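You operate a simulated robot arm through the tools that you are given. There is no shell and no other tool.

You are at the controls of a simulated two-armed robot. One attempt, no reset.

JOB
Stand each napkin in the ring of its colour, on the place mat.
Fine: both rings go on the mat.

It is judged by the outcome, as a careful person would: the job done as asked, and still so three seconds after it is handed in. It fails if anything else is knocked over, pushed out of place, dropped, spilled or broken. Flat cloth is picked up by pressing the open fingertips on it (5 to 10 N) and closing them slowly along it; thin cloth reads only 2 to 8 mm in the jaws.

ROBOT AND FRAMES
Two 7-joint arms with fingered hands on one trunk that stands fixed in place. Base frame: the origin is at the foot of the trunk, x ahead of it, y to its left, z up; the work surface is at about z = 940. Readings come in mm, rad, newtons and seconds.
The left shoulder is at [81, 241, 1467], the right one opposite. Each reaches about 1128 mm from its shoulder. Payload 4.9 kg a hand.
The TCP of each hand is the grasp point between the finger pads, 32 mm short of the fingertips. In the tool frame z runs along the fingers and y along their closing line. The gripper opens to 200 mm; its body begins 89 mm behind the TCP. The gripper is a hand of 4 fingers: y runs from the thumb to the fingers, the wrist lies at [0, 0, -267] in the tool frame, and closing takes about 1.5 s.
Orientation is told as [roll, pitch, yaw] about the base's x, y, z axes, in that order, counted from this pose: with the fingers straight down and closing along the base's y, the tool's x points along the base's -x, its y along +y and its z along -z.

CONTROLS
- The arms move only by the tool play_rows. It takes "left_series", "right_series" or both (then of equal length, played together; a hand with none holds still); each is a list of rows, each an object of numbers (a shift or turn left out is 0, a gripper value left out holds the last): "rx", "ry", "rz": the turn, a rotation vector about the tool's x, y, z in units of 8 degrees (1.0 is 8 degrees); "x", "y", "z": the shift along the tool's x, y, z in units of 20 mm (1.0 is 20 mm). In form: [{"rx": .., "ry": .., "rz": .., "x": .., "y": .., "z": ..}, ...]. A call has 1 to 20 rows; each row shifts and turns the commanded pose from where the row before left it, along the tool's axes as they then stand. "left_hand" and "right_hand" are, for a hand that has rows, the closure in counts, from 0 (fully open) to 255 (shut), set as the call begins (left out, the last holds). A call with a number of a shift or a turn outside -1 to 1 is refused whole. Rows are played at 5 a second. More than 50 mm and 0.15 rad between two rows, or a gripper value outside its range, and nothing of the call is played. Where a pose cannot be reached the arm comes as near as it can. A force on the tool above 40 N (or 10 N above the force at the start of the call, whichever is more), or a blocked arm, ends the call early, and 0.2 s more pass. The fingers move at their own pace (about 72 mm/s each) and stop on an object; they squeeze with about 24 N. The grip force told is the motor's: it shows also when the fingers shut on nothing. Time passes only in rows, and 0.2 s behind the last, so rows that do not move let the fingers close. The reply holds the time, the measured pose of the TCP, the force on the tool along the base axes, the opening and the grip force, in the units named above and with some noise, with the torque about the TCP (base axes, N m) and any sound that the robot's microphone picked up.
- Cameras (640 x 400 px; columns grow to the right, rows downward): "scene" is now at [103.1, -27, 1637.1]; the picture's right is [-0.39, -0.92, 0.00], its down [-0.64, 0.27, -0.72] and it looks along [0.66, -0.28, -0.69] (base axes); focal length 367 px, centre (320, 200). "left" rides on the left gripper at [-69, -69, -116] in its tool frame; the picture's right is [0.71, -0.71, 0.00], its down [0.54, 0.54, -0.64] and it looks along [0.45, 0.46, 0.77] (tool axes); focal length 226 px, centre (320, 200). "right" rides on the right gripper at [69, -69, -116] in its tool frame; the picture's right is [0.71, 0.71, 0.00], its down [-0.54, 0.54, -0.64] and it looks along [-0.45, 0.45, 0.77] (tool axes); focal length 226 px, centre (320, 200). There is no depth. A picture from a camera that has moved, and an enlarged one, comes with that camera's place and axes in the base frame and with its lens. The place of the scene camera against the robot may be out by one fixed shift of up to 12 mm in any direction.
- camera(camera): a new picture of that camera. It takes no simulated time.
- raise_lower(by): slides the trunk up (or, below 0, down) by that many mm; the arms and the scene camera ride with it, the base frame stays. It gives what a move gives, with no picture.
- finger_targets(finger1, finger2, finger3, thumb_bend, hand): sets how far each is bent, from 0 (flat) to 1 (curled in); at 0.3 the hand is open as for a grip, at 0.7 the pads meet at the TCP. One left out holds its place. A second passes; each finger stops where it meets its share of the squeeze, and holds until it gets a number again. A gripper value or a shape takes the hand back. It gives what a move gives, with no picture; readings hold the bend of each and the force on the fingers (four entries, about 0 where the hand has none), thumb and palm.
- set_grasp(shape, hand): the hand has 4 fingers and takes this shape, open, in about a second: jaw (thumb against the fingers, like two jaws); tri (thumb and two fingers); tip (a fingertip pinch); poke (one finger out to press); point (the index stretched); flat (the hand flat); cup (the hand cupped); fist (a fist). The gripper value then closes the fingers along that shape, each until it touches; the sizes above hold for jaw. It gives what a move gives, with no picture.
- aim_head(pan, tilt): turns the head with the scene camera to pan (to the left, within 1.501 rad either way) and tilt (down, from -0.506 to 1.204), counted from straight ahead of the robot. It gives what a move gives.
- zoom(camera, box): a new picture of the part [left, top, right, bottom] of that camera's present view, enlarged. It takes no simulated time.
- job_done(): hands the job in; it is judged then, once.

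Nothing tells you positions but the pictures and the camera data. Unless the task says otherwise, let go and move clear before handing in.

The tools are called as name(argument=value, ...) on one line, values as JSON. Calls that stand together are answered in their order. play_rows: Moves the arms, as the interface text tells. Its arguments: {"type":"object","properties":{"left_series":{"type":"array","items":{"type":"object","properties":{"rx":{"type":"number"},"ry":{"type":"number"},"rz":{"type":"number"},"x":{"type":"number"},"y":{"type":"number"},"z":{"type":"number"}}}},"left_hand":{"type":"number"},"right_series":{"type":"array","items":{"type":"object","properties":{"rx":{"type":"number"},"ry":{"type":"number"},"rz":{"type":"number"},"x":{"type":"number"},"y":{"type":"number"},"z":{"type":"number"}}}},"right_hand":{"type":"number"}},"required":[]} The other tools are called the same way: raise_lower (by) moves the trunk up or down; set_grasp (shape, hand) gives the hand a shape; finger_targets (finger1, finger2, finger3, thumb_bend, hand) moves the fingers one by one; aim_head (pan, tilt) turns the head that bears the scene camera; camera (camera) takes a picture; zoom (camera, box) takes an enlarged picture of a part of a camera's view; job_done () hands the job in.

At the start:

```text
time: 0.0
left_tool_pos: [803.8, 133.8, 1201.0]
left_tool_rot: [-0.001, 0.001, 0.0]
left_force: [-1.3, -0.2, 0.0]
left_ft_torque: [0.0, 0.0, -0.01]
left_gripper_width: 200.0
left_gripper_force: 0.1
left_shape: jaw
left_bend: [0.3, 0.3, 0.3, 0.3]
left_finger forces: [0.0, 0.0, 0.0, 0.0, 0.0, 0.0]
right_tool_pos: [660.0, -474.4, 1248.6]
right_tool_rot: [-0.002, -0.001, -0.002]
right_force: [-0.2, -0.2, 0.0]
right_ft_torque: [0.03, 0.0, 0.01]
right_gripper_width: 199.9
right_gripper_force: 0.1
right_shape: jaw
right_bend: [0.3, 0.3, 0.3, 0.3]
right_finger forces: [0.0, 0.0, 0.0, 0.0, 0.0, 0.1]
trunk travel left (down, up): [-375.0, 465.0]
head pan, tilt (commanded): [-0.398, 0.766]
```

scene: 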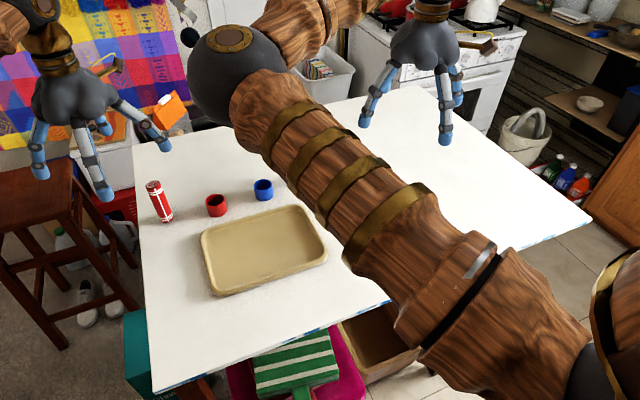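
right: 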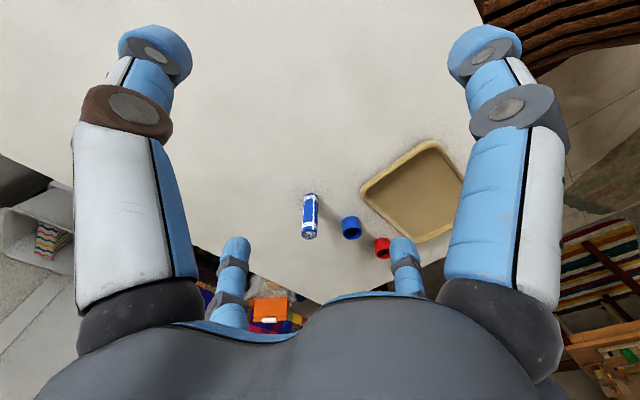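
left: 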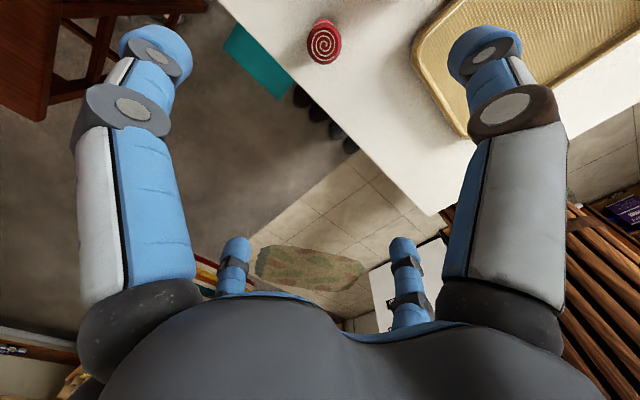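

I see a table with a red rolled napkin, a red ring, a blue ring and a tan tray-like mat; a blue napkin is hidden behind the right arm in the scene view. I'll look closer before moving.

zoom(camera="scene", box=[130, 150, 350, 310])

zoom(camera="right", box=[240, 120, 480, 270])

zoom(camera="left", box=[280, 0, 480, 125])

```text
2.50 times, centred on (240, 230) of scene
camera zoom: at [103.1, -27.0, 1637.1], right [-0.39, -0.92, 0.0], down [-0.64, 0.27, -0.72], along [0.66, -0.28, -0.69], focal length 918 px, centre (520, 125)
```

zoom: 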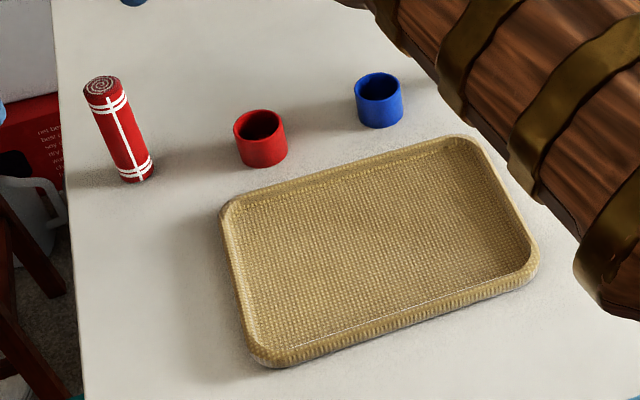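

```text
2.67 times, centred on (360, 195) of right
camera zoom: at [590.9, -541.9, 1365.7], right [-0.71, 0.71, 0.0], down [0.54, 0.54, 0.64], along [0.45, 0.45, -0.77], focal length 603 px, centre (213, 213)
```

zoom: 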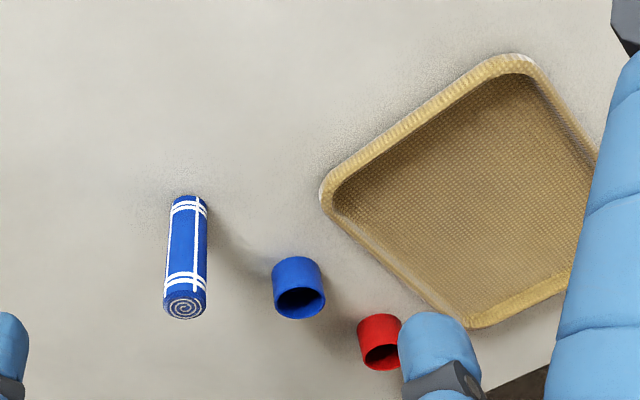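

```text
3.20 times, centred on (380, 62) of left
camera zoom: at [872.6, 65.1, 1316.9], right [-0.71, -0.71, 0.0], down [-0.54, 0.54, 0.64], along [-0.45, 0.46, -0.77], focal length 723 px, centre (128, 640)
```

zoom: 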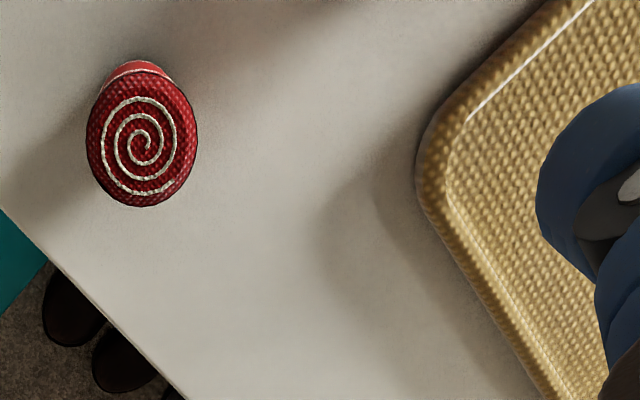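

Both napkins are rolled and stand upright: red near (860, 87), blue near (853, -314). The rings are near (842, -40) red and (845, -176) blue, and the mat spans roughly x 580–778, y -248–9. I'll bring the right hand over the blue ring to measure it with the wrist camera.

play_rows(right_series=[{"x": -0.6, "y": 0.95, "z": 0.2}, {"x": -0.6, "y": 0.95, "z": 0.2}, {"x": -0.6, "y": 0.95, "z": 0.2}, {"x": -0.6, "y": 0.95, "z": 0.2}, {"x": -0.6, "y": 0.95, "z": 0.2}, {"x": -0.6, "y": 0.95, "z": 0.2}, {"x": -0.6, "y": 0.95, "z": 0.2}, {"x": -0.6, "y": 0.95, "z": 0.2}, {"x": -0.6, "y": 0.95, "z": 0.2}, {"x": -0.6, "y": 0.95, "z": 0.2}, {"x": -0.6, "y": 0.95, "z": 0.2}, {"x": -0.6, "y": 0.95, "z": 0.2}, {"x": -0.6, "y": 0.95, "z": 0.2}, {"x": -0.6, "y": 0.95, "z": 0.2}, {"x": -0.6, "y": 0.95, "z": 0.2}])

```text
time: 3.2
left_tool_pos: [805.3, 134.3, 1200.9]
left_tool_rot: [0.001, 0.002, -0.002]
left_force: [0.4, 0.6, 0.3]
left_ft_torque: [0.03, 0.01, 0.0]
left_gripper_width: 199.8
left_gripper_force: 0.1
left_shape: jaw
left_bend: [0.3, 0.3, 0.3, 0.3]
left_finger forces: [0.0, 0.0, 0.0, 0.1, 0.0, 0.0]
right_tool_pos: [845.3, -186.0, 1189.5]
right_tool_rot: [0.001, 0.001, -0.002]
right_force: [0.9, 0.4, 0.5]
right_ft_torque: [0.03, -0.01, 0.01]
right_gripper_width: 199.8
right_gripper_force: 0.0
right_shape: jaw
right_bend: [0.3, 0.3, 0.3, 0.3]
right_finger forces: [0.0, 0.1, 0.1, 0.0, 0.0, 0.0]
trunk travel left (down, up): [-375.0, 465.0]
head pan, tilt (commanded): [-0.398, 0.766]
```

The right hand is now at about (845, -186, 1190), above where I take the blue ring to be. Next I'll take pictures to measure the ring and napkins.

camera(camera="right")

camera(camera="scene")

zoom(camera="right", box=[200, 60, 440, 210])

```text
taken
camera right: at [775.5, -254.0, 1307.0], right [-0.71, 0.71, 0.0], down [0.54, 0.54, 0.64], along [0.45, 0.45, -0.77], focal length 226 px, centre (320, 200)
```

right: 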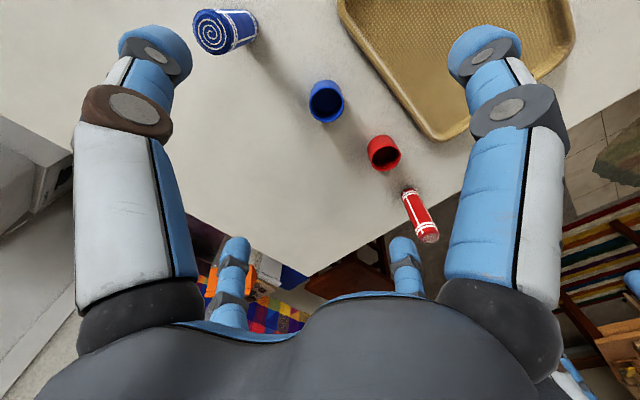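

```text
taken
camera scene: at [103.8, -26.2, 1637.0], right [-0.39, -0.92, 0.0], down [-0.64, 0.27, -0.72], along [0.66, -0.28, -0.69], focal length 367 px, centre (320, 200)
```

scene: 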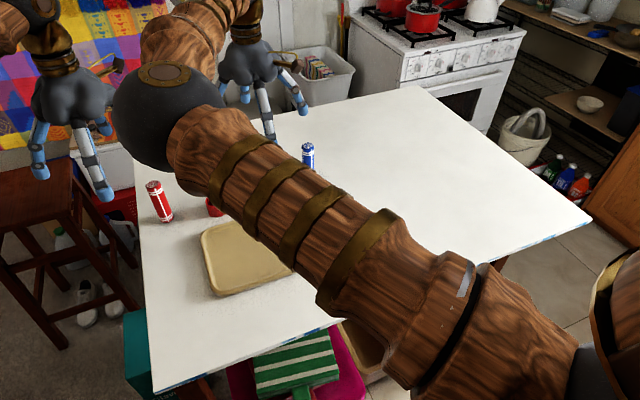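

```text
2.67 times, centred on (320, 135) of right
camera zoom: at [775.5, -254.0, 1307.0], right [-0.71, 0.71, 0.0], down [0.54, 0.54, 0.64], along [0.45, 0.45, -0.77], focal length 603 px, centre (320, 373)
```

zoom: 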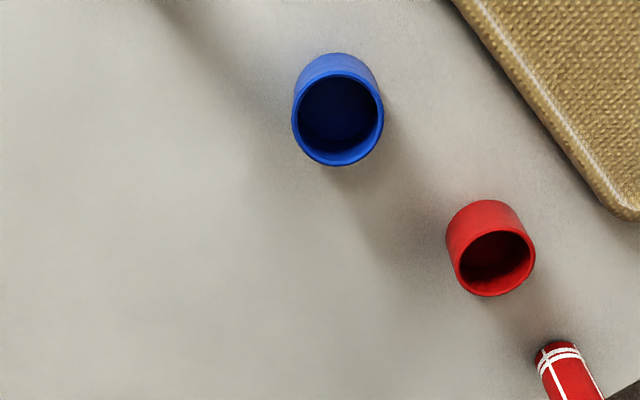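

The wrist camera puts the blue ring at about (841, -175), around 48 mm across and 41 mm high, and the red ring at about (831, -47). I'll centre the right hand over the blue ring and partly close it to see how the opening scales.

play_rows(right_series=[{"x": 0.21, "y": 0.5, "z": 0.5}, {"z": 0.8}, {}, {}, {}], right_hand=125)

camera(camera="right")

```text
time: 4.4
left_tool_pos: [804.1, 132.7, 1200.9]
left_tool_rot: [0.001, 0.003, 0.0]
left_force: [-0.1, 0.4, -0.1]
left_ft_torque: [-0.01, 0.03, 0.0]
left_gripper_width: 199.9
left_gripper_force: 0.1
left_shape: jaw
left_bend: [0.3, 0.3, 0.3, 0.3]
left_finger forces: [0.0, 0.0, 0.0, 0.0, 0.0, 0.0]
right_tool_pos: [836.7, -177.4, 1163.4]
right_tool_rot: [0.0, -0.001, -0.002]
right_force: [0.0, -0.7, -1.0]
right_ft_torque: [0.01, 0.03, 0.03]
right_gripper_width: 102.3
right_gripper_force: 0.0
right_shape: jaw
right_bend: [0.37, 0.37, 0.37, 0.35]
right_finger forces: [0.0, 0.0, 0.0, 0.1, 0.0, 0.0]
trunk travel left (down, up): [-375.0, 465.0]
head pan, tilt (commanded): [-0.398, 0.766]
```

```text
taken
camera right: at [767.9, -245.8, 1280.3], right [-0.71, 0.71, 0.0], down [0.54, 0.54, 0.64], along [0.45, 0.45, -0.77], focal length 226 px, centre (320, 200)
```

right: 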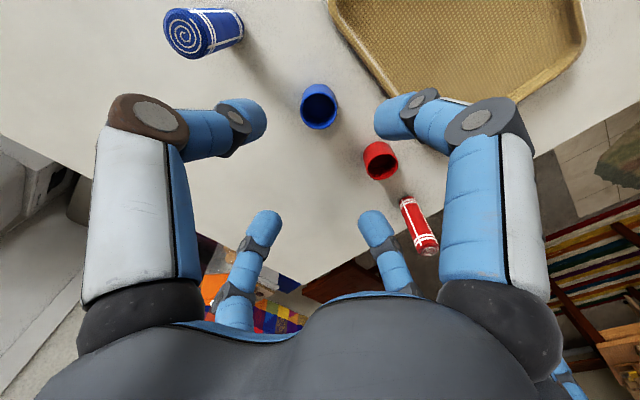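

The opening scales linearly (125 counts gives about 102 mm). I'll enlarge this view to refine the blue ring's centre now the arm has settled.

zoom(camera="right", box=[240, 60, 400, 160])

zoom(camera="right", box=[140, 0, 300, 100])

```text
4.00 times, centred on (320, 110) of right
camera zoom: at [767.9, -245.8, 1280.3], right [-0.71, 0.71, 0.0], down [0.54, 0.54, 0.64], along [0.45, 0.45, -0.77], focal length 904 px, centre (320, 560)
```

zoom: 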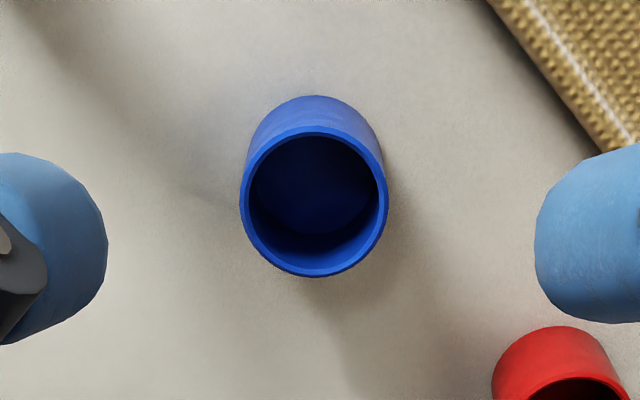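

```text
4.00 times, centred on (220, 50) of right
camera zoom: at [767.9, -245.8, 1280.3], right [-0.71, 0.71, 0.0], down [0.54, 0.54, 0.64], along [0.45, 0.45, -0.77], focal length 904 px, centre (720, 800)
```

zoom: 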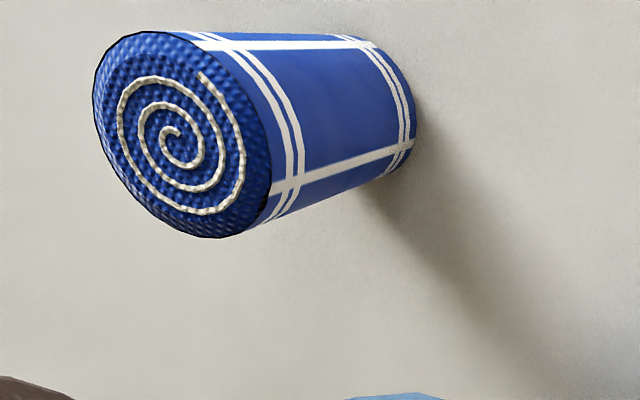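

The blue ring centre is about 3 mm ahead of the hand axis; napkin diameter is about 34 mm against a ring bore of about 41 mm. I'll correct that and descend to just above the ring, then check.

play_rows(right_series=[{"x": -0.145}, {"z": 0.95}, {"z": 0.95}, {"z": 0.95}, {"z": 0.95}, {"z": 0.95}, {"z": 0.95}, {"z": 0.95}, {"z": 0.95}, {}, {}])

camera(camera="right")

```text
time: 6.8
left_tool_pos: [803.9, 133.2, 1202.3]
left_tool_rot: [0.002, 0.0, 0.001]
left_force: [0.4, 0.3, -0.3]
left_ft_torque: [0.03, 0.0, -0.01]
left_gripper_width: 200.1
left_gripper_force: 0.1
left_shape: jaw
left_bend: [0.3, 0.3, 0.3, 0.3]
left_finger forces: [0.0, 0.0, 0.0, 0.1, 0.1, 0.1]
right_tool_pos: [839.5, -177.0, 1011.0]
right_tool_rot: [0.001, 0.0, -0.002]
right_force: [-0.1, -0.4, -0.8]
right_ft_torque: [-0.01, 0.01, 0.0]
right_gripper_width: 102.5
right_gripper_force: 0.0
right_shape: jaw
right_bend: [0.37, 0.37, 0.37, 0.35]
right_finger forces: [0.0, 0.0, 0.0, 0.1, 0.1, 0.0]
trunk travel left (down, up): [-375.0, 465.0]
head pan, tilt (commanded): [-0.398, 0.766]
```

```text
taken
camera right: at [770.1, -245.9, 1128.5], right [-0.71, 0.71, 0.0], down [0.54, 0.54, 0.64], along [0.46, 0.45, -0.77], focal length 226 px, centre (320, 200)
```

right: 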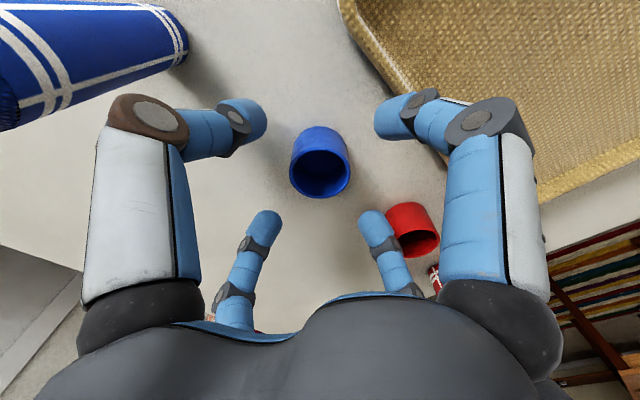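

The ring is centred between the fingers with clearance to the red ring and blue napkin. I'll lower the fingertips around it, to about 8 mm above the table.

play_rows(right_series=[{"z": 0.51}, {"z": 0.51}, {"z": 0.51}, {}, {}])

camera(camera="right")

camera(camera="left")

```text
time: 8.0
left_tool_pos: [803.7, 133.5, 1202.0]
left_tool_rot: [0.0, -0.002, 0.001]
left_force: [-0.7, 0.1, 1.4]
left_ft_torque: [-0.01, 0.05, 0.05]
left_gripper_width: 199.9
left_gripper_force: 0.0
left_shape: jaw
left_bend: [0.3, 0.3, 0.3, 0.3]
left_finger forces: [0.1, 0.1, 0.0, 0.1, 0.0, 0.0]
right_tool_pos: [839.6, -180.5, 980.7]
right_tool_rot: [0.0, 0.0, -0.002]
right_force: [-0.5, 0.6, -0.7]
right_ft_torque: [-0.01, 0.0, 0.02]
right_gripper_width: 102.6
right_gripper_force: 0.0
right_shape: jaw
right_bend: [0.37, 0.37, 0.37, 0.35]
right_finger forces: [0.0, 0.0, 0.1, 0.0, 0.0, 0.1]
trunk travel left (down, up): [-375.0, 465.0]
head pan, tilt (commanded): [-0.398, 0.766]
```

```text
taken
camera right: at [770.7, -248.5, 1097.3], right [-0.71, 0.71, 0.0], down [0.54, 0.54, 0.64], along [0.45, 0.45, -0.77], focal length 226 px, centre (320, 200)
```

right: 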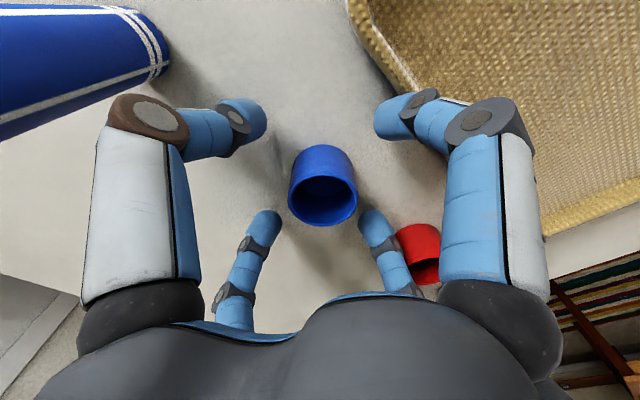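

```text
taken
camera left: at [872.6, 65.2, 1316.9], right [-0.71, -0.71, 0.0], down [-0.54, 0.54, 0.64], along [-0.45, 0.46, -0.77], focal length 226 px, centre (320, 200)
```

left: 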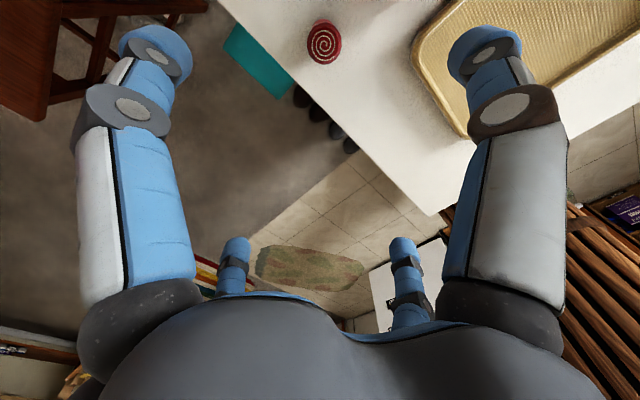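

I'll check the near-side finger against the mat rim before closing.

zoom(camera="right", box=[280, 40, 480, 165])

aim_head(pan=-0.25, tilt=0.72)

camera(camera="scene")

```text
3.20 times, centred on (380, 102) of right
camera zoom: at [770.7, -248.5, 1097.3], right [-0.71, 0.71, 0.0], down [0.54, 0.54, 0.64], along [0.45, 0.45, -0.77], focal length 723 px, centre (128, 512)
```

zoom: 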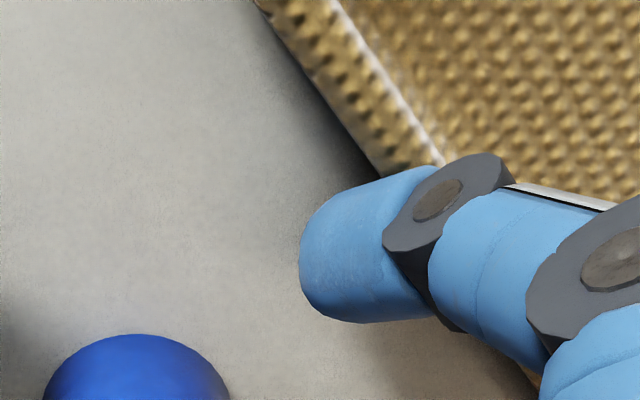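

```text
time: 8.7
left_tool_pos: [803.4, 133.4, 1201.5]
left_tool_rot: [0.0, -0.001, 0.001]
left_force: [-0.3, 1.1, 0.1]
left_ft_torque: [-0.01, -0.01, 0.03]
left_gripper_width: 200.2
left_gripper_force: 0.1
left_shape: jaw
left_bend: [0.3, 0.3, 0.3, 0.3]
left_finger forces: [0.0, 0.0, 0.0, 0.0, 0.0, 0.0]
right_tool_pos: [839.1, -179.0, 979.8]
right_tool_rot: [0.0, -0.001, -0.002]
right_force: [0.3, 0.1, -0.7]
right_ft_torque: [-0.04, -0.01, 0.01]
right_gripper_width: 102.5
right_gripper_force: 0.0
right_shape: jaw
right_bend: [0.37, 0.37, 0.37, 0.35]
right_finger forces: [0.0, 0.1, 0.1, 0.0, 0.0, 0.0]
trunk travel left (down, up): [-375.0, 465.0]
head pan, tilt (commanded): [-0.25, 0.721]
```

```text
taken
camera scene: at [109.0, -15.8, 1640.8], right [-0.25, -0.97, 0.0], down [-0.64, 0.16, -0.75], along [0.73, -0.19, -0.66], focal length 367 px, centre (320, 200)
```

scene: 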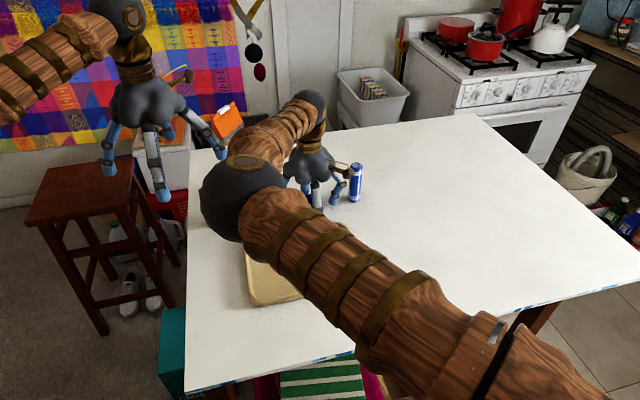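

The finger clears the mat rim and closing moves it away from it. I'll close on the blue ring now.

play_rows(right_series=[{}, {}, {}, {}, {}, {}, {}], right_hand=255)

camera(camera="right")

```text
time: 10.3
left_tool_pos: [803.5, 134.0, 1202.6]
left_tool_rot: [-0.001, 0.0, 0.0]
left_force: [-0.9, -0.7, 0.3]
left_ft_torque: [0.01, -0.01, 0.02]
left_gripper_width: 199.9
left_gripper_force: 0.1
left_shape: jaw
left_bend: [0.3, 0.3, 0.3, 0.3]
left_finger forces: [0.0, 0.0, 0.0, 0.1, 0.1, 0.0]
right_tool_pos: [839.6, -179.8, 980.5]
right_tool_rot: [-0.001, 0.001, -0.001]
right_force: [-0.4, -0.5, 0.5]
right_ft_torque: [-0.01, 0.01, 0.0]
right_gripper_width: 41.5
right_gripper_force: 24.1
right_shape: jaw
right_bend: [0.54, 0.53, 0.53, 0.54]
right_finger forces: [20.1, 22.0, 20.5, 0.0, 20.7, 0.0]
trunk travel left (down, up): [-375.0, 465.0]
head pan, tilt (commanded): [-0.25, 0.721]
```

```text
taken
camera right: at [770.8, -248.5, 1097.3], right [-0.71, 0.71, 0.0], down [0.54, 0.54, 0.64], along [0.45, 0.45, -0.77], focal length 226 px, centre (320, 200)
```

right: 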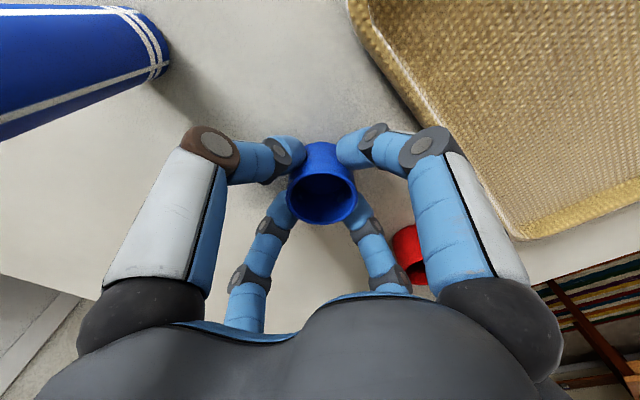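

All four fingers hold the blue ring at about 20 N each. I'll lift it 80 mm and carry it over the mat towards about (655, -165).

play_rows(right_series=[{"z": -0.4}, {"z": -0.8}, {"z": -0.8}, {"z": -0.8}, {"z": -0.8}, {"z": -0.4}, {}])

camera(camera="right")

```text
time: 11.9
left_tool_pos: [805.1, 133.9, 1200.5]
left_tool_rot: [0.0, 0.002, 0.0]
left_force: [0.6, 0.3, 0.6]
left_ft_torque: [0.0, 0.0, 0.02]
left_gripper_width: 199.7
left_gripper_force: 0.0
left_shape: jaw
left_bend: [0.3, 0.3, 0.3, 0.3]
left_finger forces: [0.1, 0.0, 0.0, 0.1, 0.0, 0.0]
right_tool_pos: [839.7, -179.4, 1061.7]
right_tool_rot: [0.0, 0.0, -0.002]
right_force: [-0.7, 1.1, 0.0]
right_ft_torque: [0.01, -0.03, 0.02]
right_gripper_width: 41.4
right_gripper_force: 24.2
right_shape: jaw
right_bend: [0.54, 0.53, 0.53, 0.54]
right_finger forces: [20.2, 22.0, 20.4, 0.0, 20.9, 0.0]
trunk travel left (down, up): [-375.0, 465.0]
head pan, tilt (commanded): [-0.25, 0.721]
```

```text
taken
camera right: at [769.6, -247.3, 1178.1], right [-0.71, 0.71, 0.0], down [0.54, 0.54, 0.64], along [0.45, 0.45, -0.77], focal length 226 px, centre (320, 200)
```

right: 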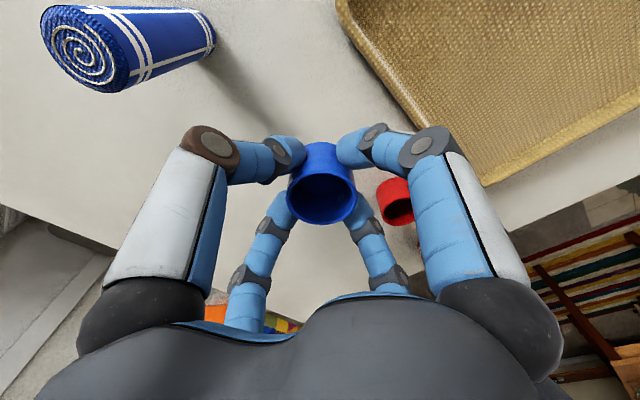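

The ring is held firmly. Next I'll carry it over to the mat.

play_rows(right_series=[{"x": 0.6, "y": 0.07}, {"x": 0.9, "y": 0.07}, {"x": 0.96, "y": 0.07}, {"x": 0.96, "y": 0.07}, {"x": 0.96, "y": 0.07}, {"x": 0.96, "y": 0.07}, {"x": 0.96, "y": 0.07}, {"x": 0.96, "y": 0.07}, {"x": 0.96, "y": 0.07}, {"x": 0.96, "y": 0.07}, {}, {}])

camera(camera="right")

camera(camera="scene")

```text
time: 14.5
left_tool_pos: [803.3, 133.7, 1202.4]
left_tool_rot: [-0.001, 0.002, -0.002]
left_force: [0.2, 0.8, -0.5]
left_ft_torque: [0.04, -0.02, 0.03]
left_gripper_width: 199.6
left_gripper_force: 0.1
left_shape: jaw
left_bend: [0.3, 0.3, 0.3, 0.3]
left_finger forces: [0.0, 0.1, 0.1, 0.0, 0.0, 0.0]
right_tool_pos: [654.5, -162.9, 1058.7]
right_tool_rot: [0.0, 0.001, -0.002]
right_force: [0.3, -0.3, 0.4]
right_ft_torque: [-0.02, -0.01, -0.02]
right_gripper_width: 41.2
right_gripper_force: 23.9
right_shape: jaw
right_bend: [0.54, 0.53, 0.53, 0.54]
right_finger forces: [20.3, 22.1, 20.6, 0.0, 20.8, 0.1]
trunk travel left (down, up): [-375.0, 465.0]
head pan, tilt (commanded): [-0.25, 0.721]
```

```text
taken
camera right: at [584.6, -231.5, 1176.0], right [-0.71, 0.71, 0.0], down [0.54, 0.54, 0.64], along [0.45, 0.45, -0.77], focal length 226 px, centre (320, 200)
```

right: 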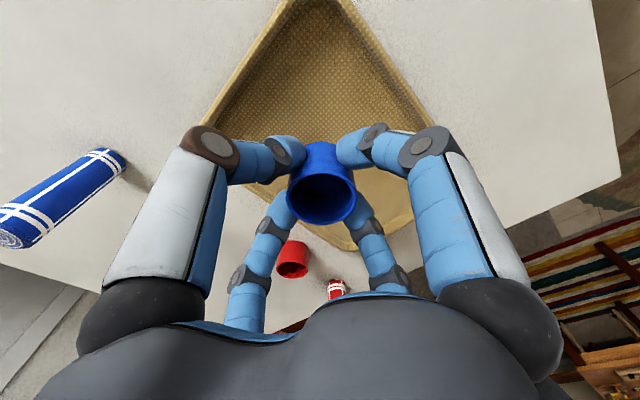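

```text
taken
camera scene: at [109.2, -15.8, 1640.8], right [-0.25, -0.97, 0.0], down [-0.64, 0.16, -0.75], along [0.73, -0.19, -0.66], focal length 367 px, centre (320, 200)
```

scene: 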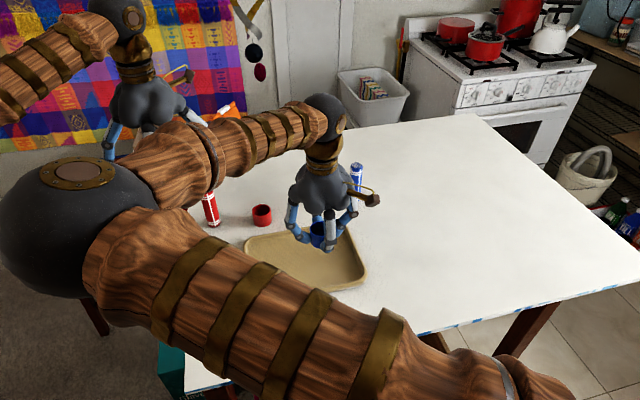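

The ring is over the mat's right half. I'll lower it to about 20 mm above the surface and check.

play_rows(right_series=[{"z": 0.6}, {"z": 0.8}, {"z": 0.8}, {"z": 0.6}, {"z": 0.3}, {}, {}])

camera(camera="right")

zoom(camera="scene", box=[220, 150, 420, 275])

```text
time: 16.1
left_tool_pos: [805.0, 134.9, 1200.8]
left_tool_rot: [0.0, -0.001, 0.0]
left_force: [-0.3, 0.5, -0.3]
left_ft_torque: [0.0, 0.0, 0.02]
left_gripper_width: 199.9
left_gripper_force: 0.1
left_shape: jaw
left_bend: [0.3, 0.3, 0.3, 0.3]
left_finger forces: [0.0, 0.0, 0.0, 0.0, 0.0, 0.0]
right_tool_pos: [654.2, -163.1, 998.3]
right_tool_rot: [0.001, 0.001, -0.001]
right_force: [-0.4, 0.0, 0.4]
right_ft_torque: [0.01, 0.0, -0.02]
right_gripper_width: 41.3
right_gripper_force: 24.0
right_shape: jaw
right_bend: [0.54, 0.53, 0.53, 0.54]
right_finger forces: [20.4, 22.1, 20.5, 0.1, 20.7, 0.1]
trunk travel left (down, up): [-375.0, 465.0]
head pan, tilt (commanded): [-0.25, 0.721]
```

```text
taken
camera right: at [584.5, -232.1, 1115.1], right [-0.71, 0.71, 0.0], down [0.54, 0.54, 0.64], along [0.45, 0.45, -0.77], focal length 226 px, centre (320, 200)
```

right: 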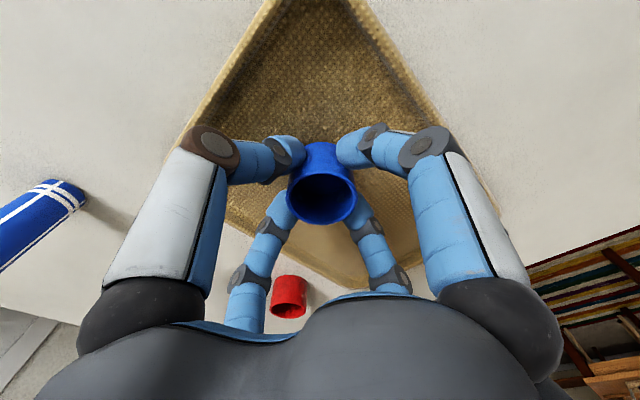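

```text
3.20 times, centred on (320, 212) of scene
camera zoom: at [109.1, -15.8, 1640.9], right [-0.25, -0.97, 0.0], down [-0.64, 0.16, -0.75], along [0.73, -0.19, -0.66], focal length 1175 px, centre (320, 160)
```

zoom: 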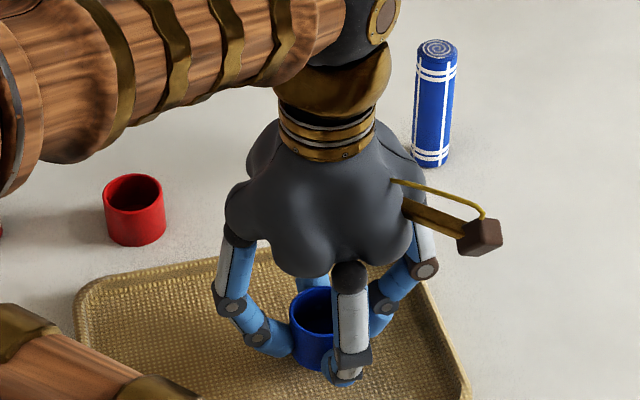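

The ring is level and inside the mat's rim. I'll go down in small steps until it touches.

play_rows(right_series=[{"z": 0.15}, {"z": 0.15}, {"z": 0.1}, {}])

```text
time: 17.1
left_tool_pos: [803.5, 133.6, 1202.2]
left_tool_rot: [0.001, -0.001, 0.0]
left_force: [-0.2, 0.2, 0.6]
left_ft_torque: [0.01, 0.01, 0.01]
left_gripper_width: 199.9
left_gripper_force: 0.0
left_shape: jaw
left_bend: [0.3, 0.3, 0.3, 0.3]
left_finger forces: [0.1, 0.1, 0.1, 0.0, 0.1, 0.0]
right_tool_pos: [654.3, -163.8, 988.6]
right_tool_rot: [-0.001, 0.001, -0.002]
right_force: [-0.2, 0.6, -0.2]
right_ft_torque: [-0.01, -0.02, 0.01]
right_gripper_width: 41.2
right_gripper_force: 24.3
right_shape: jaw
right_bend: [0.54, 0.53, 0.53, 0.54]
right_finger forces: [20.3, 22.2, 20.5, 0.0, 20.6, 0.0]
trunk travel left (down, up): [-375.0, 465.0]
head pan, tilt (commanded): [-0.25, 0.721]
```

No contact yet; I'll continue down in 1–2 mm steps.

play_rows(right_series=[{"z": 0.08}, {"z": 0.08}, {}])

```text
time: 17.9
left_tool_pos: [803.4, 133.0, 1201.4]
left_tool_rot: [-0.001, 0.001, 0.001]
left_force: [-0.2, -0.4, 0.2]
left_ft_torque: [0.02, -0.04, 0.03]
left_gripper_width: 199.9
left_gripper_force: 0.1
left_shape: jaw
left_bend: [0.3, 0.3, 0.3, 0.3]
left_finger forces: [0.0, 0.0, 0.0, 0.0, 0.0, 0.1]
right_tool_pos: [653.8, -163.3, 986.5]
right_tool_rot: [0.0, 0.0, -0.002]
right_force: [-0.4, -0.3, 0.0]
right_ft_torque: [-0.01, -0.01, -0.01]
right_gripper_width: 41.1
right_gripper_force: 23.6
right_shape: jaw
right_bend: [0.54, 0.53, 0.53, 0.54]
right_finger forces: [20.3, 22.2, 20.6, 0.0, 20.7, 0.0]
trunk travel left (down, up): [-375.0, 465.0]
head pan, tilt (commanded): [-0.25, 0.721]
```

play_rows(right_series=[{"z": 0.07}, {"z": 0.07}, {}])

```text
time: 18.7
left_tool_pos: [803.6, 135.2, 1200.4]
left_tool_rot: [-0.001, 0.0, 0.0]
left_force: [0.0, 0.0, -0.2]
left_ft_torque: [0.0, 0.02, 0.01]
left_gripper_width: 200.1
left_gripper_force: 0.0
left_shape: jaw
left_bend: [0.3, 0.3, 0.3, 0.3]
left_finger forces: [0.0, 0.0, 0.0, 0.1, 0.0, 0.0]
right_tool_pos: [655.0, -163.8, 986.4]
right_tool_rot: [0.0, 0.001, -0.001]
right_force: [0.0, 0.5, 1.7]
right_ft_torque: [0.06, 0.01, -0.02]
right_gripper_width: 41.1
right_gripper_force: 24.4
right_shape: jaw
right_bend: [0.54, 0.53, 0.54, 0.54]
right_finger forces: [20.8, 22.4, 20.8, 0.1, 21.0, 0.0]
trunk travel left (down, up): [-375.0, 465.0]
head pan, tilt (commanded): [-0.25, 0.721]
```

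The force is beginning to rise (about 1.7 N), so the ring is touching the mat. One more small step to confirm.

play_rows(right_series=[{"z": 0.06}, {"z": 0.04}, {}])

zoom(camera="scene", box=[250, 190, 390, 278])

```text
time: 19.5
left_tool_pos: [802.6, 133.8, 1203.3]
left_tool_rot: [0.001, 0.002, -0.003]
left_force: [0.2, 0.2, -1.0]
left_ft_torque: [-0.01, 0.03, 0.02]
left_gripper_width: 200.2
left_gripper_force: 0.1
left_shape: jaw
left_bend: [0.3, 0.3, 0.3, 0.3]
left_finger forces: [0.1, 0.0, 0.0, 0.1, 0.0, 0.0]
right_tool_pos: [654.3, -163.8, 985.1]
right_tool_rot: [0.002, -0.003, -0.002]
right_force: [-2.1, -1.2, 16.6]
right_ft_torque: [0.03, 0.03, 0.02]
right_gripper_width: 41.7
right_gripper_force: 23.7
right_shape: jaw
right_bend: [0.54, 0.53, 0.53, 0.54]
right_finger forces: [22.7, 24.5, 22.4, 0.0, 23.5, 0.1]
trunk travel left (down, up): [-375.0, 465.0]
head pan, tilt (commanded): [-0.25, 0.721]
```

```text
4.55 times, centred on (320, 234) of scene
camera zoom: at [107.0, -15.4, 1641.2], right [-0.25, -0.97, 0.0], down [-0.64, 0.16, -0.75], along [0.73, -0.19, -0.66], focal length 1669 px, centre (320, 46)
```

zoom: 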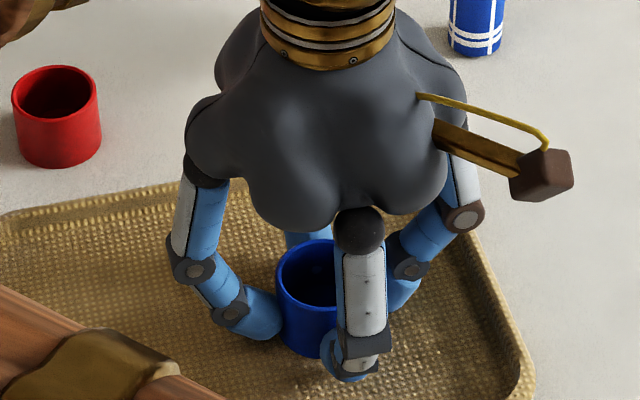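

The ring rests on the mat (16 N). I'll ease off about 1.4 mm and open the fingers gently.

play_rows(right_series=[{"z": -0.07}, {}, {}])

play_rows(right_series=[{}, {}, {}, {}], right_hand=165)

camera(camera="right")

```text
time: 20.3
left_tool_pos: [802.9, 135.0, 1202.5]
left_tool_rot: [0.0, 0.001, 0.0]
left_force: [0.2, -0.6, 0.8]
left_ft_torque: [0.02, 0.0, -0.03]
left_gripper_width: 200.0
left_gripper_force: 0.1
left_shape: jaw
left_bend: [0.3, 0.3, 0.3, 0.3]
left_finger forces: [0.1, 0.0, 0.0, 0.1, 0.0, 0.0]
right_tool_pos: [654.7, -163.9, 984.9]
right_tool_rot: [-0.001, 0.0, -0.002]
right_force: [1.6, -0.4, 13.1]
right_ft_torque: [0.06, -0.07, -0.02]
right_gripper_width: 41.5
right_gripper_force: 24.2
right_shape: jaw
right_bend: [0.54, 0.53, 0.53, 0.54]
right_finger forces: [21.8, 24.5, 22.8, 0.0, 23.1, 0.0]
trunk travel left (down, up): [-375.0, 465.0]
head pan, tilt (commanded): [-0.25, 0.721]
```

```text
time: 21.3
left_tool_pos: [804.7, 133.1, 1201.0]
left_tool_rot: [0.001, 0.002, 0.0]
left_force: [0.4, 0.3, -0.1]
left_ft_torque: [-0.02, 0.02, 0.01]
left_gripper_width: 199.8
left_gripper_force: 0.1
left_shape: jaw
left_bend: [0.3, 0.3, 0.3, 0.3]
left_finger forces: [0.1, 0.1, 0.0, 0.1, 0.1, 0.0]
right_tool_pos: [655.1, -163.3, 983.4]
right_tool_rot: [0.001, -0.001, -0.001]
right_force: [-0.2, -0.2, -0.7]
right_ft_torque: [-0.02, 0.0, -0.01]
right_gripper_width: 70.8
right_gripper_force: 0.0
right_shape: jaw
right_bend: [0.45, 0.45, 0.45, 0.44]
right_finger forces: [0.1, 0.1, 0.0, 0.1, 0.1, 0.0]
trunk travel left (down, up): [-375.0, 465.0]
head pan, tilt (commanded): [-0.25, 0.721]
```

```text
taken
camera right: at [586.2, -232.0, 1100.8], right [-0.71, 0.71, 0.0], down [0.54, 0.54, 0.64], along [0.45, 0.45, -0.77], focal length 226 px, centre (320, 200)
```

right: 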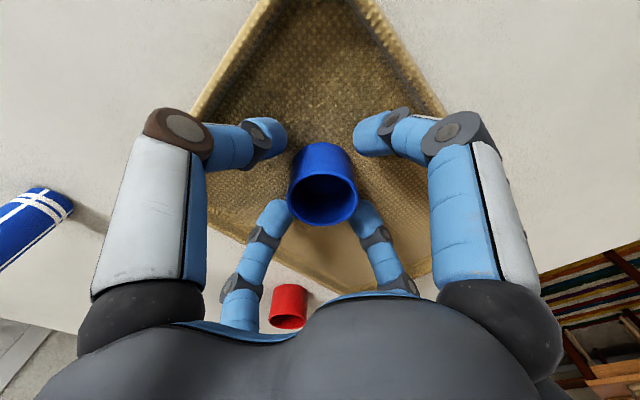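

The ring stands free on the mat. I'll lift straight up, then move over to the blue napkin.

play_rows(right_series=[{"z": -0.4}, {"z": -0.8}, {"z": -1.0}, {"z": -1.0}, {"z": -1.0}, {"z": -1.0}, {"z": -1.0}, {"z": -1.0}, {}, {}])

camera(camera="right")

zoom(camera="scene", box=[220, 150, 420, 275])

```text
time: 23.5
left_tool_pos: [803.9, 133.7, 1201.2]
left_tool_rot: [0.001, 0.0, -0.003]
left_force: [0.0, -0.5, -0.1]
left_ft_torque: [-0.02, -0.01, -0.01]
left_gripper_width: 199.9
left_gripper_force: 0.1
left_shape: jaw
left_bend: [0.3, 0.3, 0.3, 0.3]
left_finger forces: [0.1, 0.0, 0.0, 0.1, 0.0, 0.0]
right_tool_pos: [656.6, -163.9, 1127.2]
right_tool_rot: [0.001, 0.001, -0.002]
right_force: [-0.3, -0.4, 0.1]
right_ft_torque: [-0.02, 0.03, 0.01]
right_gripper_width: 70.2
right_gripper_force: 0.2
right_shape: jaw
right_bend: [0.45, 0.45, 0.45, 0.44]
right_finger forces: [0.0, 0.0, 0.0, 0.0, 0.1, 0.0]
trunk travel left (down, up): [-375.0, 465.0]
head pan, tilt (commanded): [-0.25, 0.721]
```

```text
taken
camera right: at [586.4, -232.4, 1244.1], right [-0.71, 0.71, 0.0], down [0.54, 0.54, 0.64], along [0.45, 0.45, -0.77], focal length 226 px, centre (320, 200)
```

right: 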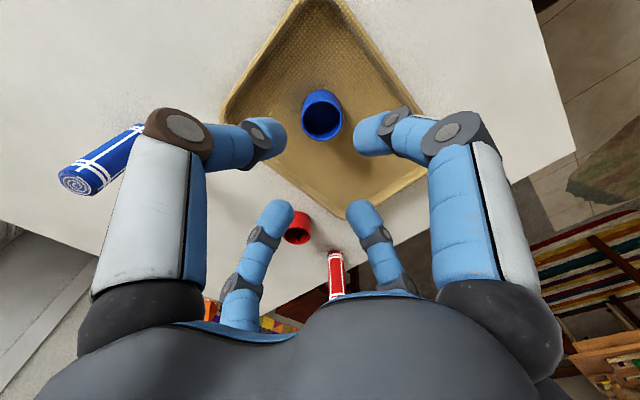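

```text
3.20 times, centred on (320, 212) of scene
camera zoom: at [108.9, -15.8, 1640.9], right [-0.25, -0.97, 0.0], down [-0.64, 0.16, -0.75], along [0.73, -0.19, -0.66], focal length 1175 px, centre (320, 160)
```

zoom: 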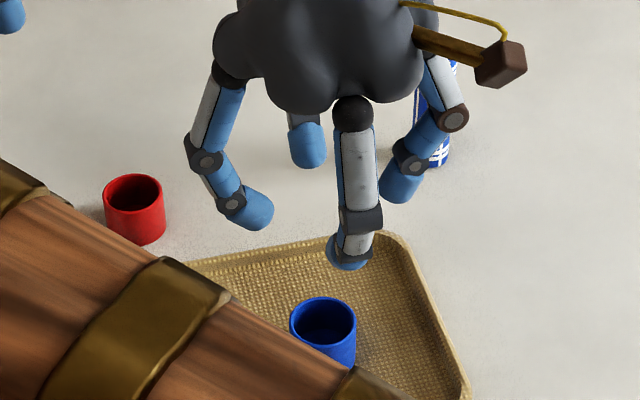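

The ring stands where I left it. I'll record its exact position relative to the hand axis from this height, for the later insertion.

zoom(camera="right", box=[240, 60, 400, 160])

zoom(camera="right", box=[200, 0, 440, 150])

```text
4.00 times, centred on (320, 110) of right
camera zoom: at [586.4, -232.4, 1244.1], right [-0.71, 0.71, 0.0], down [0.54, 0.54, 0.64], along [0.45, 0.45, -0.77], focal length 904 px, centre (320, 560)
```

zoom: 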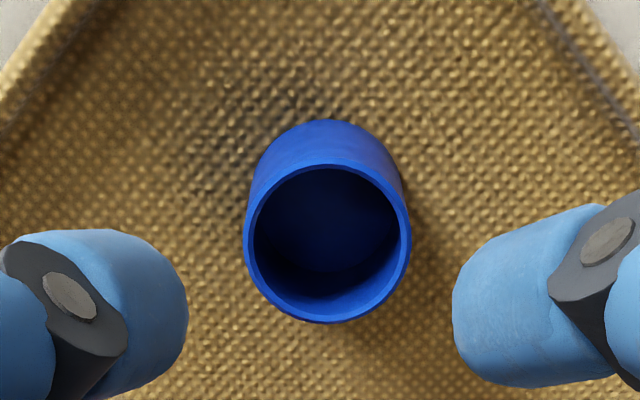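

```text
2.67 times, centred on (320, 75) of right
camera zoom: at [586.4, -232.4, 1244.1], right [-0.71, 0.71, 0.0], down [0.54, 0.54, 0.64], along [0.45, 0.45, -0.77], focal length 603 px, centre (320, 533)
```

zoom: 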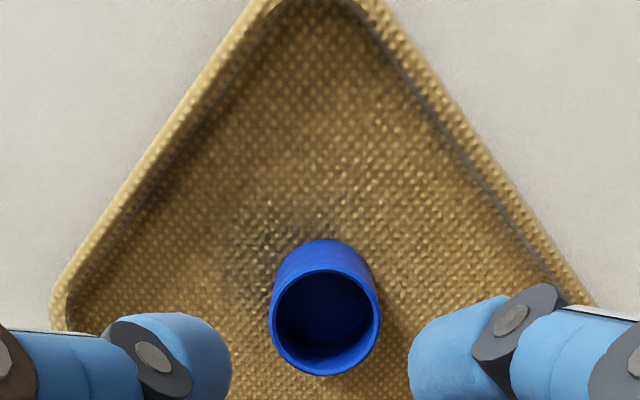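

Next I'll move to above the blue napkin at about (855, -312), opening to about 100 mm on the way.

play_rows(right_series=[{"x": -0.91, "y": -0.666}, {"x": -0.91, "y": -0.666}, {"x": -0.91, "y": -0.666}, {"x": -0.91, "y": -0.666}, {"x": -0.91, "y": -0.666}, {"x": -0.91, "y": -0.666}, {"x": -0.91, "y": -0.666}, {"x": -0.91, "y": -0.666}, {"x": -0.91, "y": -0.666}, {"x": -0.91, "y": -0.666}, {"x": -0.91, "y": -0.666}, {}, {}, {}], right_hand=125)

camera(camera="right")

zoom(camera="right", box=[240, 60, 400, 160])

camera(camera="scene")

```text
time: 26.5
left_tool_pos: [804.6, 132.9, 1202.5]
left_tool_rot: [0.001, 0.001, -0.003]
left_force: [0.2, 0.5, -0.3]
left_ft_torque: [0.01, 0.05, -0.01]
left_gripper_width: 199.7
left_gripper_force: 0.0
left_shape: jaw
left_bend: [0.3, 0.3, 0.3, 0.3]
left_finger forces: [0.1, 0.0, 0.0, 0.1, 0.1, 0.0]
right_tool_pos: [854.4, -313.4, 1127.5]
right_tool_rot: [0.001, -0.001, -0.002]
right_force: [-0.2, 0.2, 1.1]
right_ft_torque: [0.02, 0.04, 0.0]
right_gripper_width: 101.8
right_gripper_force: 0.2
right_shape: jaw
right_bend: [0.37, 0.37, 0.37, 0.36]
right_finger forces: [0.0, 0.0, 0.0, 0.0, 0.1, 0.0]
trunk travel left (down, up): [-375.0, 465.0]
head pan, tilt (commanded): [-0.25, 0.721]
```

```text
taken
camera right: at [785.8, -381.1, 1244.2], right [-0.71, 0.71, 0.0], down [0.54, 0.54, 0.64], along [0.45, 0.45, -0.77], focal length 226 px, centre (320, 200)
```

right: 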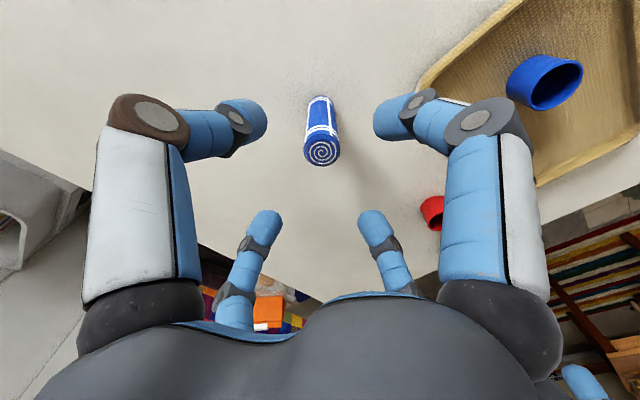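

```text
4.00 times, centred on (320, 110) of right
camera zoom: at [785.8, -381.1, 1244.2], right [-0.71, 0.71, 0.0], down [0.54, 0.54, 0.64], along [0.45, 0.45, -0.77], focal length 904 px, centre (320, 560)
```

zoom: 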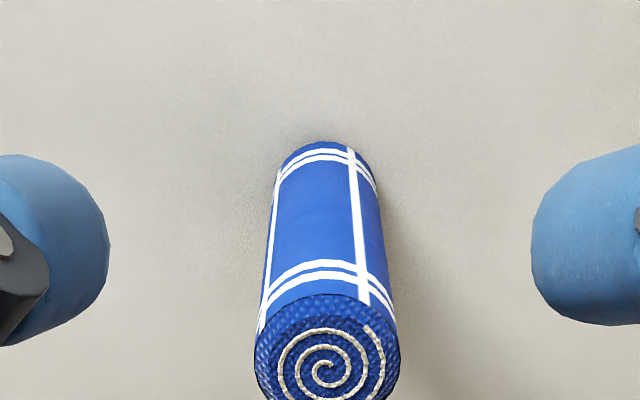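

```text
taken
camera scene: at [109.3, -16.4, 1640.8], right [-0.25, -0.97, 0.0], down [-0.64, 0.16, -0.75], along [0.73, -0.19, -0.66], focal length 367 px, centre (320, 200)
```

scene: 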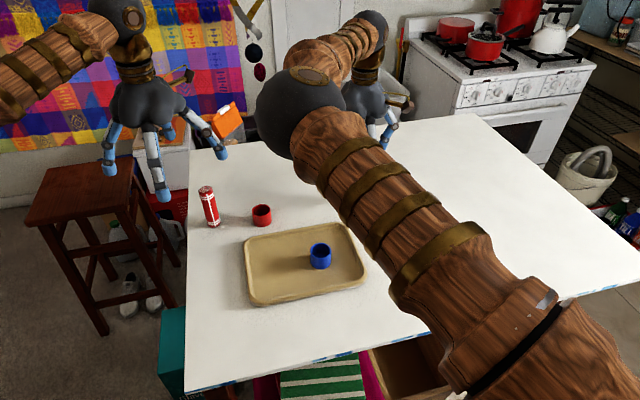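

The napkin is within about 1.5 mm of the hand axis, top near z=1056. I'll correct and descend to grip it around its middle (TCP z≈1030), leaving the lower 55 mm clear for the ring.

play_rows(right_series=[{"x": -0.02, "y": 0.06, "z": 0.6}, {"z": 0.85}, {"z": 0.85}, {"z": 0.85}, {"z": 0.85}, {"z": 0.57}, {"z": 0.3}, {}, {}])

camera(camera="right")

```text
time: 28.5
left_tool_pos: [804.0, 134.5, 1201.1]
left_tool_rot: [0.0, 0.0, -0.002]
left_force: [-0.3, -0.2, -0.3]
left_ft_torque: [-0.01, 0.01, -0.01]
left_gripper_width: 200.0
left_gripper_force: 0.1
left_shape: jaw
left_bend: [0.3, 0.3, 0.3, 0.3]
left_finger forces: [0.0, 0.1, 0.1, 0.0, 0.0, 0.0]
right_tool_pos: [855.8, -308.6, 1028.3]
right_tool_rot: [-0.001, -0.001, -0.002]
right_force: [-0.3, -0.7, 0.2]
right_ft_torque: [-0.02, 0.01, -0.04]
right_gripper_width: 101.7
right_gripper_force: 0.0
right_shape: jaw
right_bend: [0.37, 0.37, 0.37, 0.36]
right_finger forces: [0.0, 0.1, 0.1, 0.0, 0.0, 0.0]
trunk travel left (down, up): [-375.0, 465.0]
head pan, tilt (commanded): [-0.25, 0.721]
```

```text
taken
camera right: at [786.6, -378.0, 1146.2], right [-0.71, 0.71, 0.0], down [0.54, 0.54, 0.64], along [0.45, 0.45, -0.77], focal length 226 px, centre (320, 200)
```

right: 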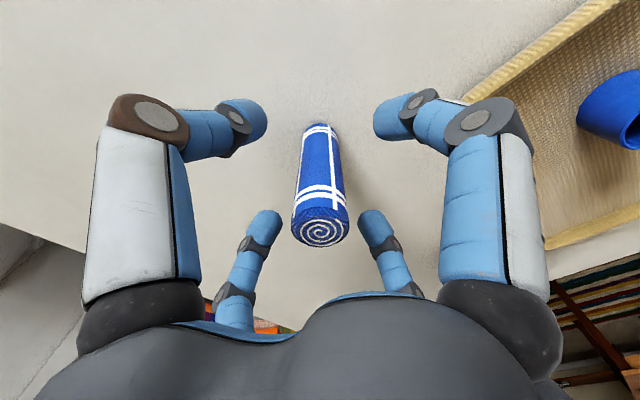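

The napkin is centred between the fingers. I'll close in two stages so they meet it gently.

play_rows(right_series=[{}, {}, {}, {}, {}], right_hand=200)

play_rows(right_series=[{}, {}, {}, {}, {}], right_hand=255)

camera(camera="right")

```text
time: 29.7
left_tool_pos: [804.6, 132.6, 1200.7]
left_tool_rot: [0.0, 0.0, -0.001]
left_force: [-0.4, 0.3, 0.3]
left_ft_torque: [-0.02, 0.0, 0.02]
left_gripper_width: 200.0
left_gripper_force: 0.0
left_shape: jaw
left_bend: [0.3, 0.3, 0.3, 0.3]
left_finger forces: [0.0, 0.0, 0.0, 0.1, 0.1, 0.0]
right_tool_pos: [855.9, -309.7, 1029.7]
right_tool_rot: [0.002, -0.002, 0.001]
right_force: [0.1, -0.2, 0.4]
right_ft_torque: [0.02, -0.01, -0.02]
right_gripper_width: 43.2
right_gripper_force: 0.0
right_shape: jaw
right_bend: [0.53, 0.53, 0.53, 0.52]
right_finger forces: [0.0, 0.0, 0.0, 0.1, 0.0, 0.1]
trunk travel left (down, up): [-375.0, 465.0]
head pan, tilt (commanded): [-0.25, 0.721]
```

```text
time: 30.9
left_tool_pos: [804.6, 133.4, 1201.1]
left_tool_rot: [-0.001, 0.0, 0.0]
left_force: [0.9, 0.1, -0.1]
left_ft_torque: [0.02, 0.01, 0.02]
left_gripper_width: 199.9
left_gripper_force: 0.0
left_shape: jaw
left_bend: [0.3, 0.3, 0.3, 0.3]
left_finger forces: [0.0, 0.1, 0.0, 0.0, 0.1, 0.0]
right_tool_pos: [855.8, -309.7, 1029.7]
right_tool_rot: [0.001, 0.001, -0.002]
right_force: [-0.6, 0.6, -0.1]
right_ft_torque: [0.01, -0.05, 0.05]
right_gripper_width: 26.8
right_gripper_force: 23.9
right_shape: jaw
right_bend: [0.59, 0.59, 0.77, 0.59]
right_finger forces: [21.0, 20.7, 21.1, 0.0, 21.0, 0.0]
trunk travel left (down, up): [-375.0, 465.0]
head pan, tilt (commanded): [-0.25, 0.721]
```

```text
taken
camera right: at [786.7, -378.0, 1146.2], right [-0.71, 0.71, 0.0], down [0.54, 0.54, 0.64], along [0.45, 0.45, -0.77], focal length 226 px, centre (320, 200)
```

right: 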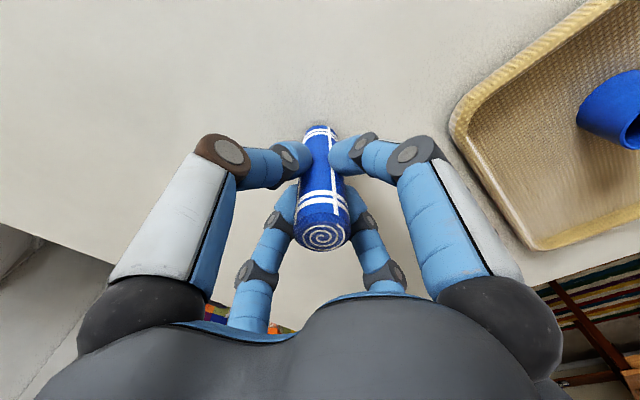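

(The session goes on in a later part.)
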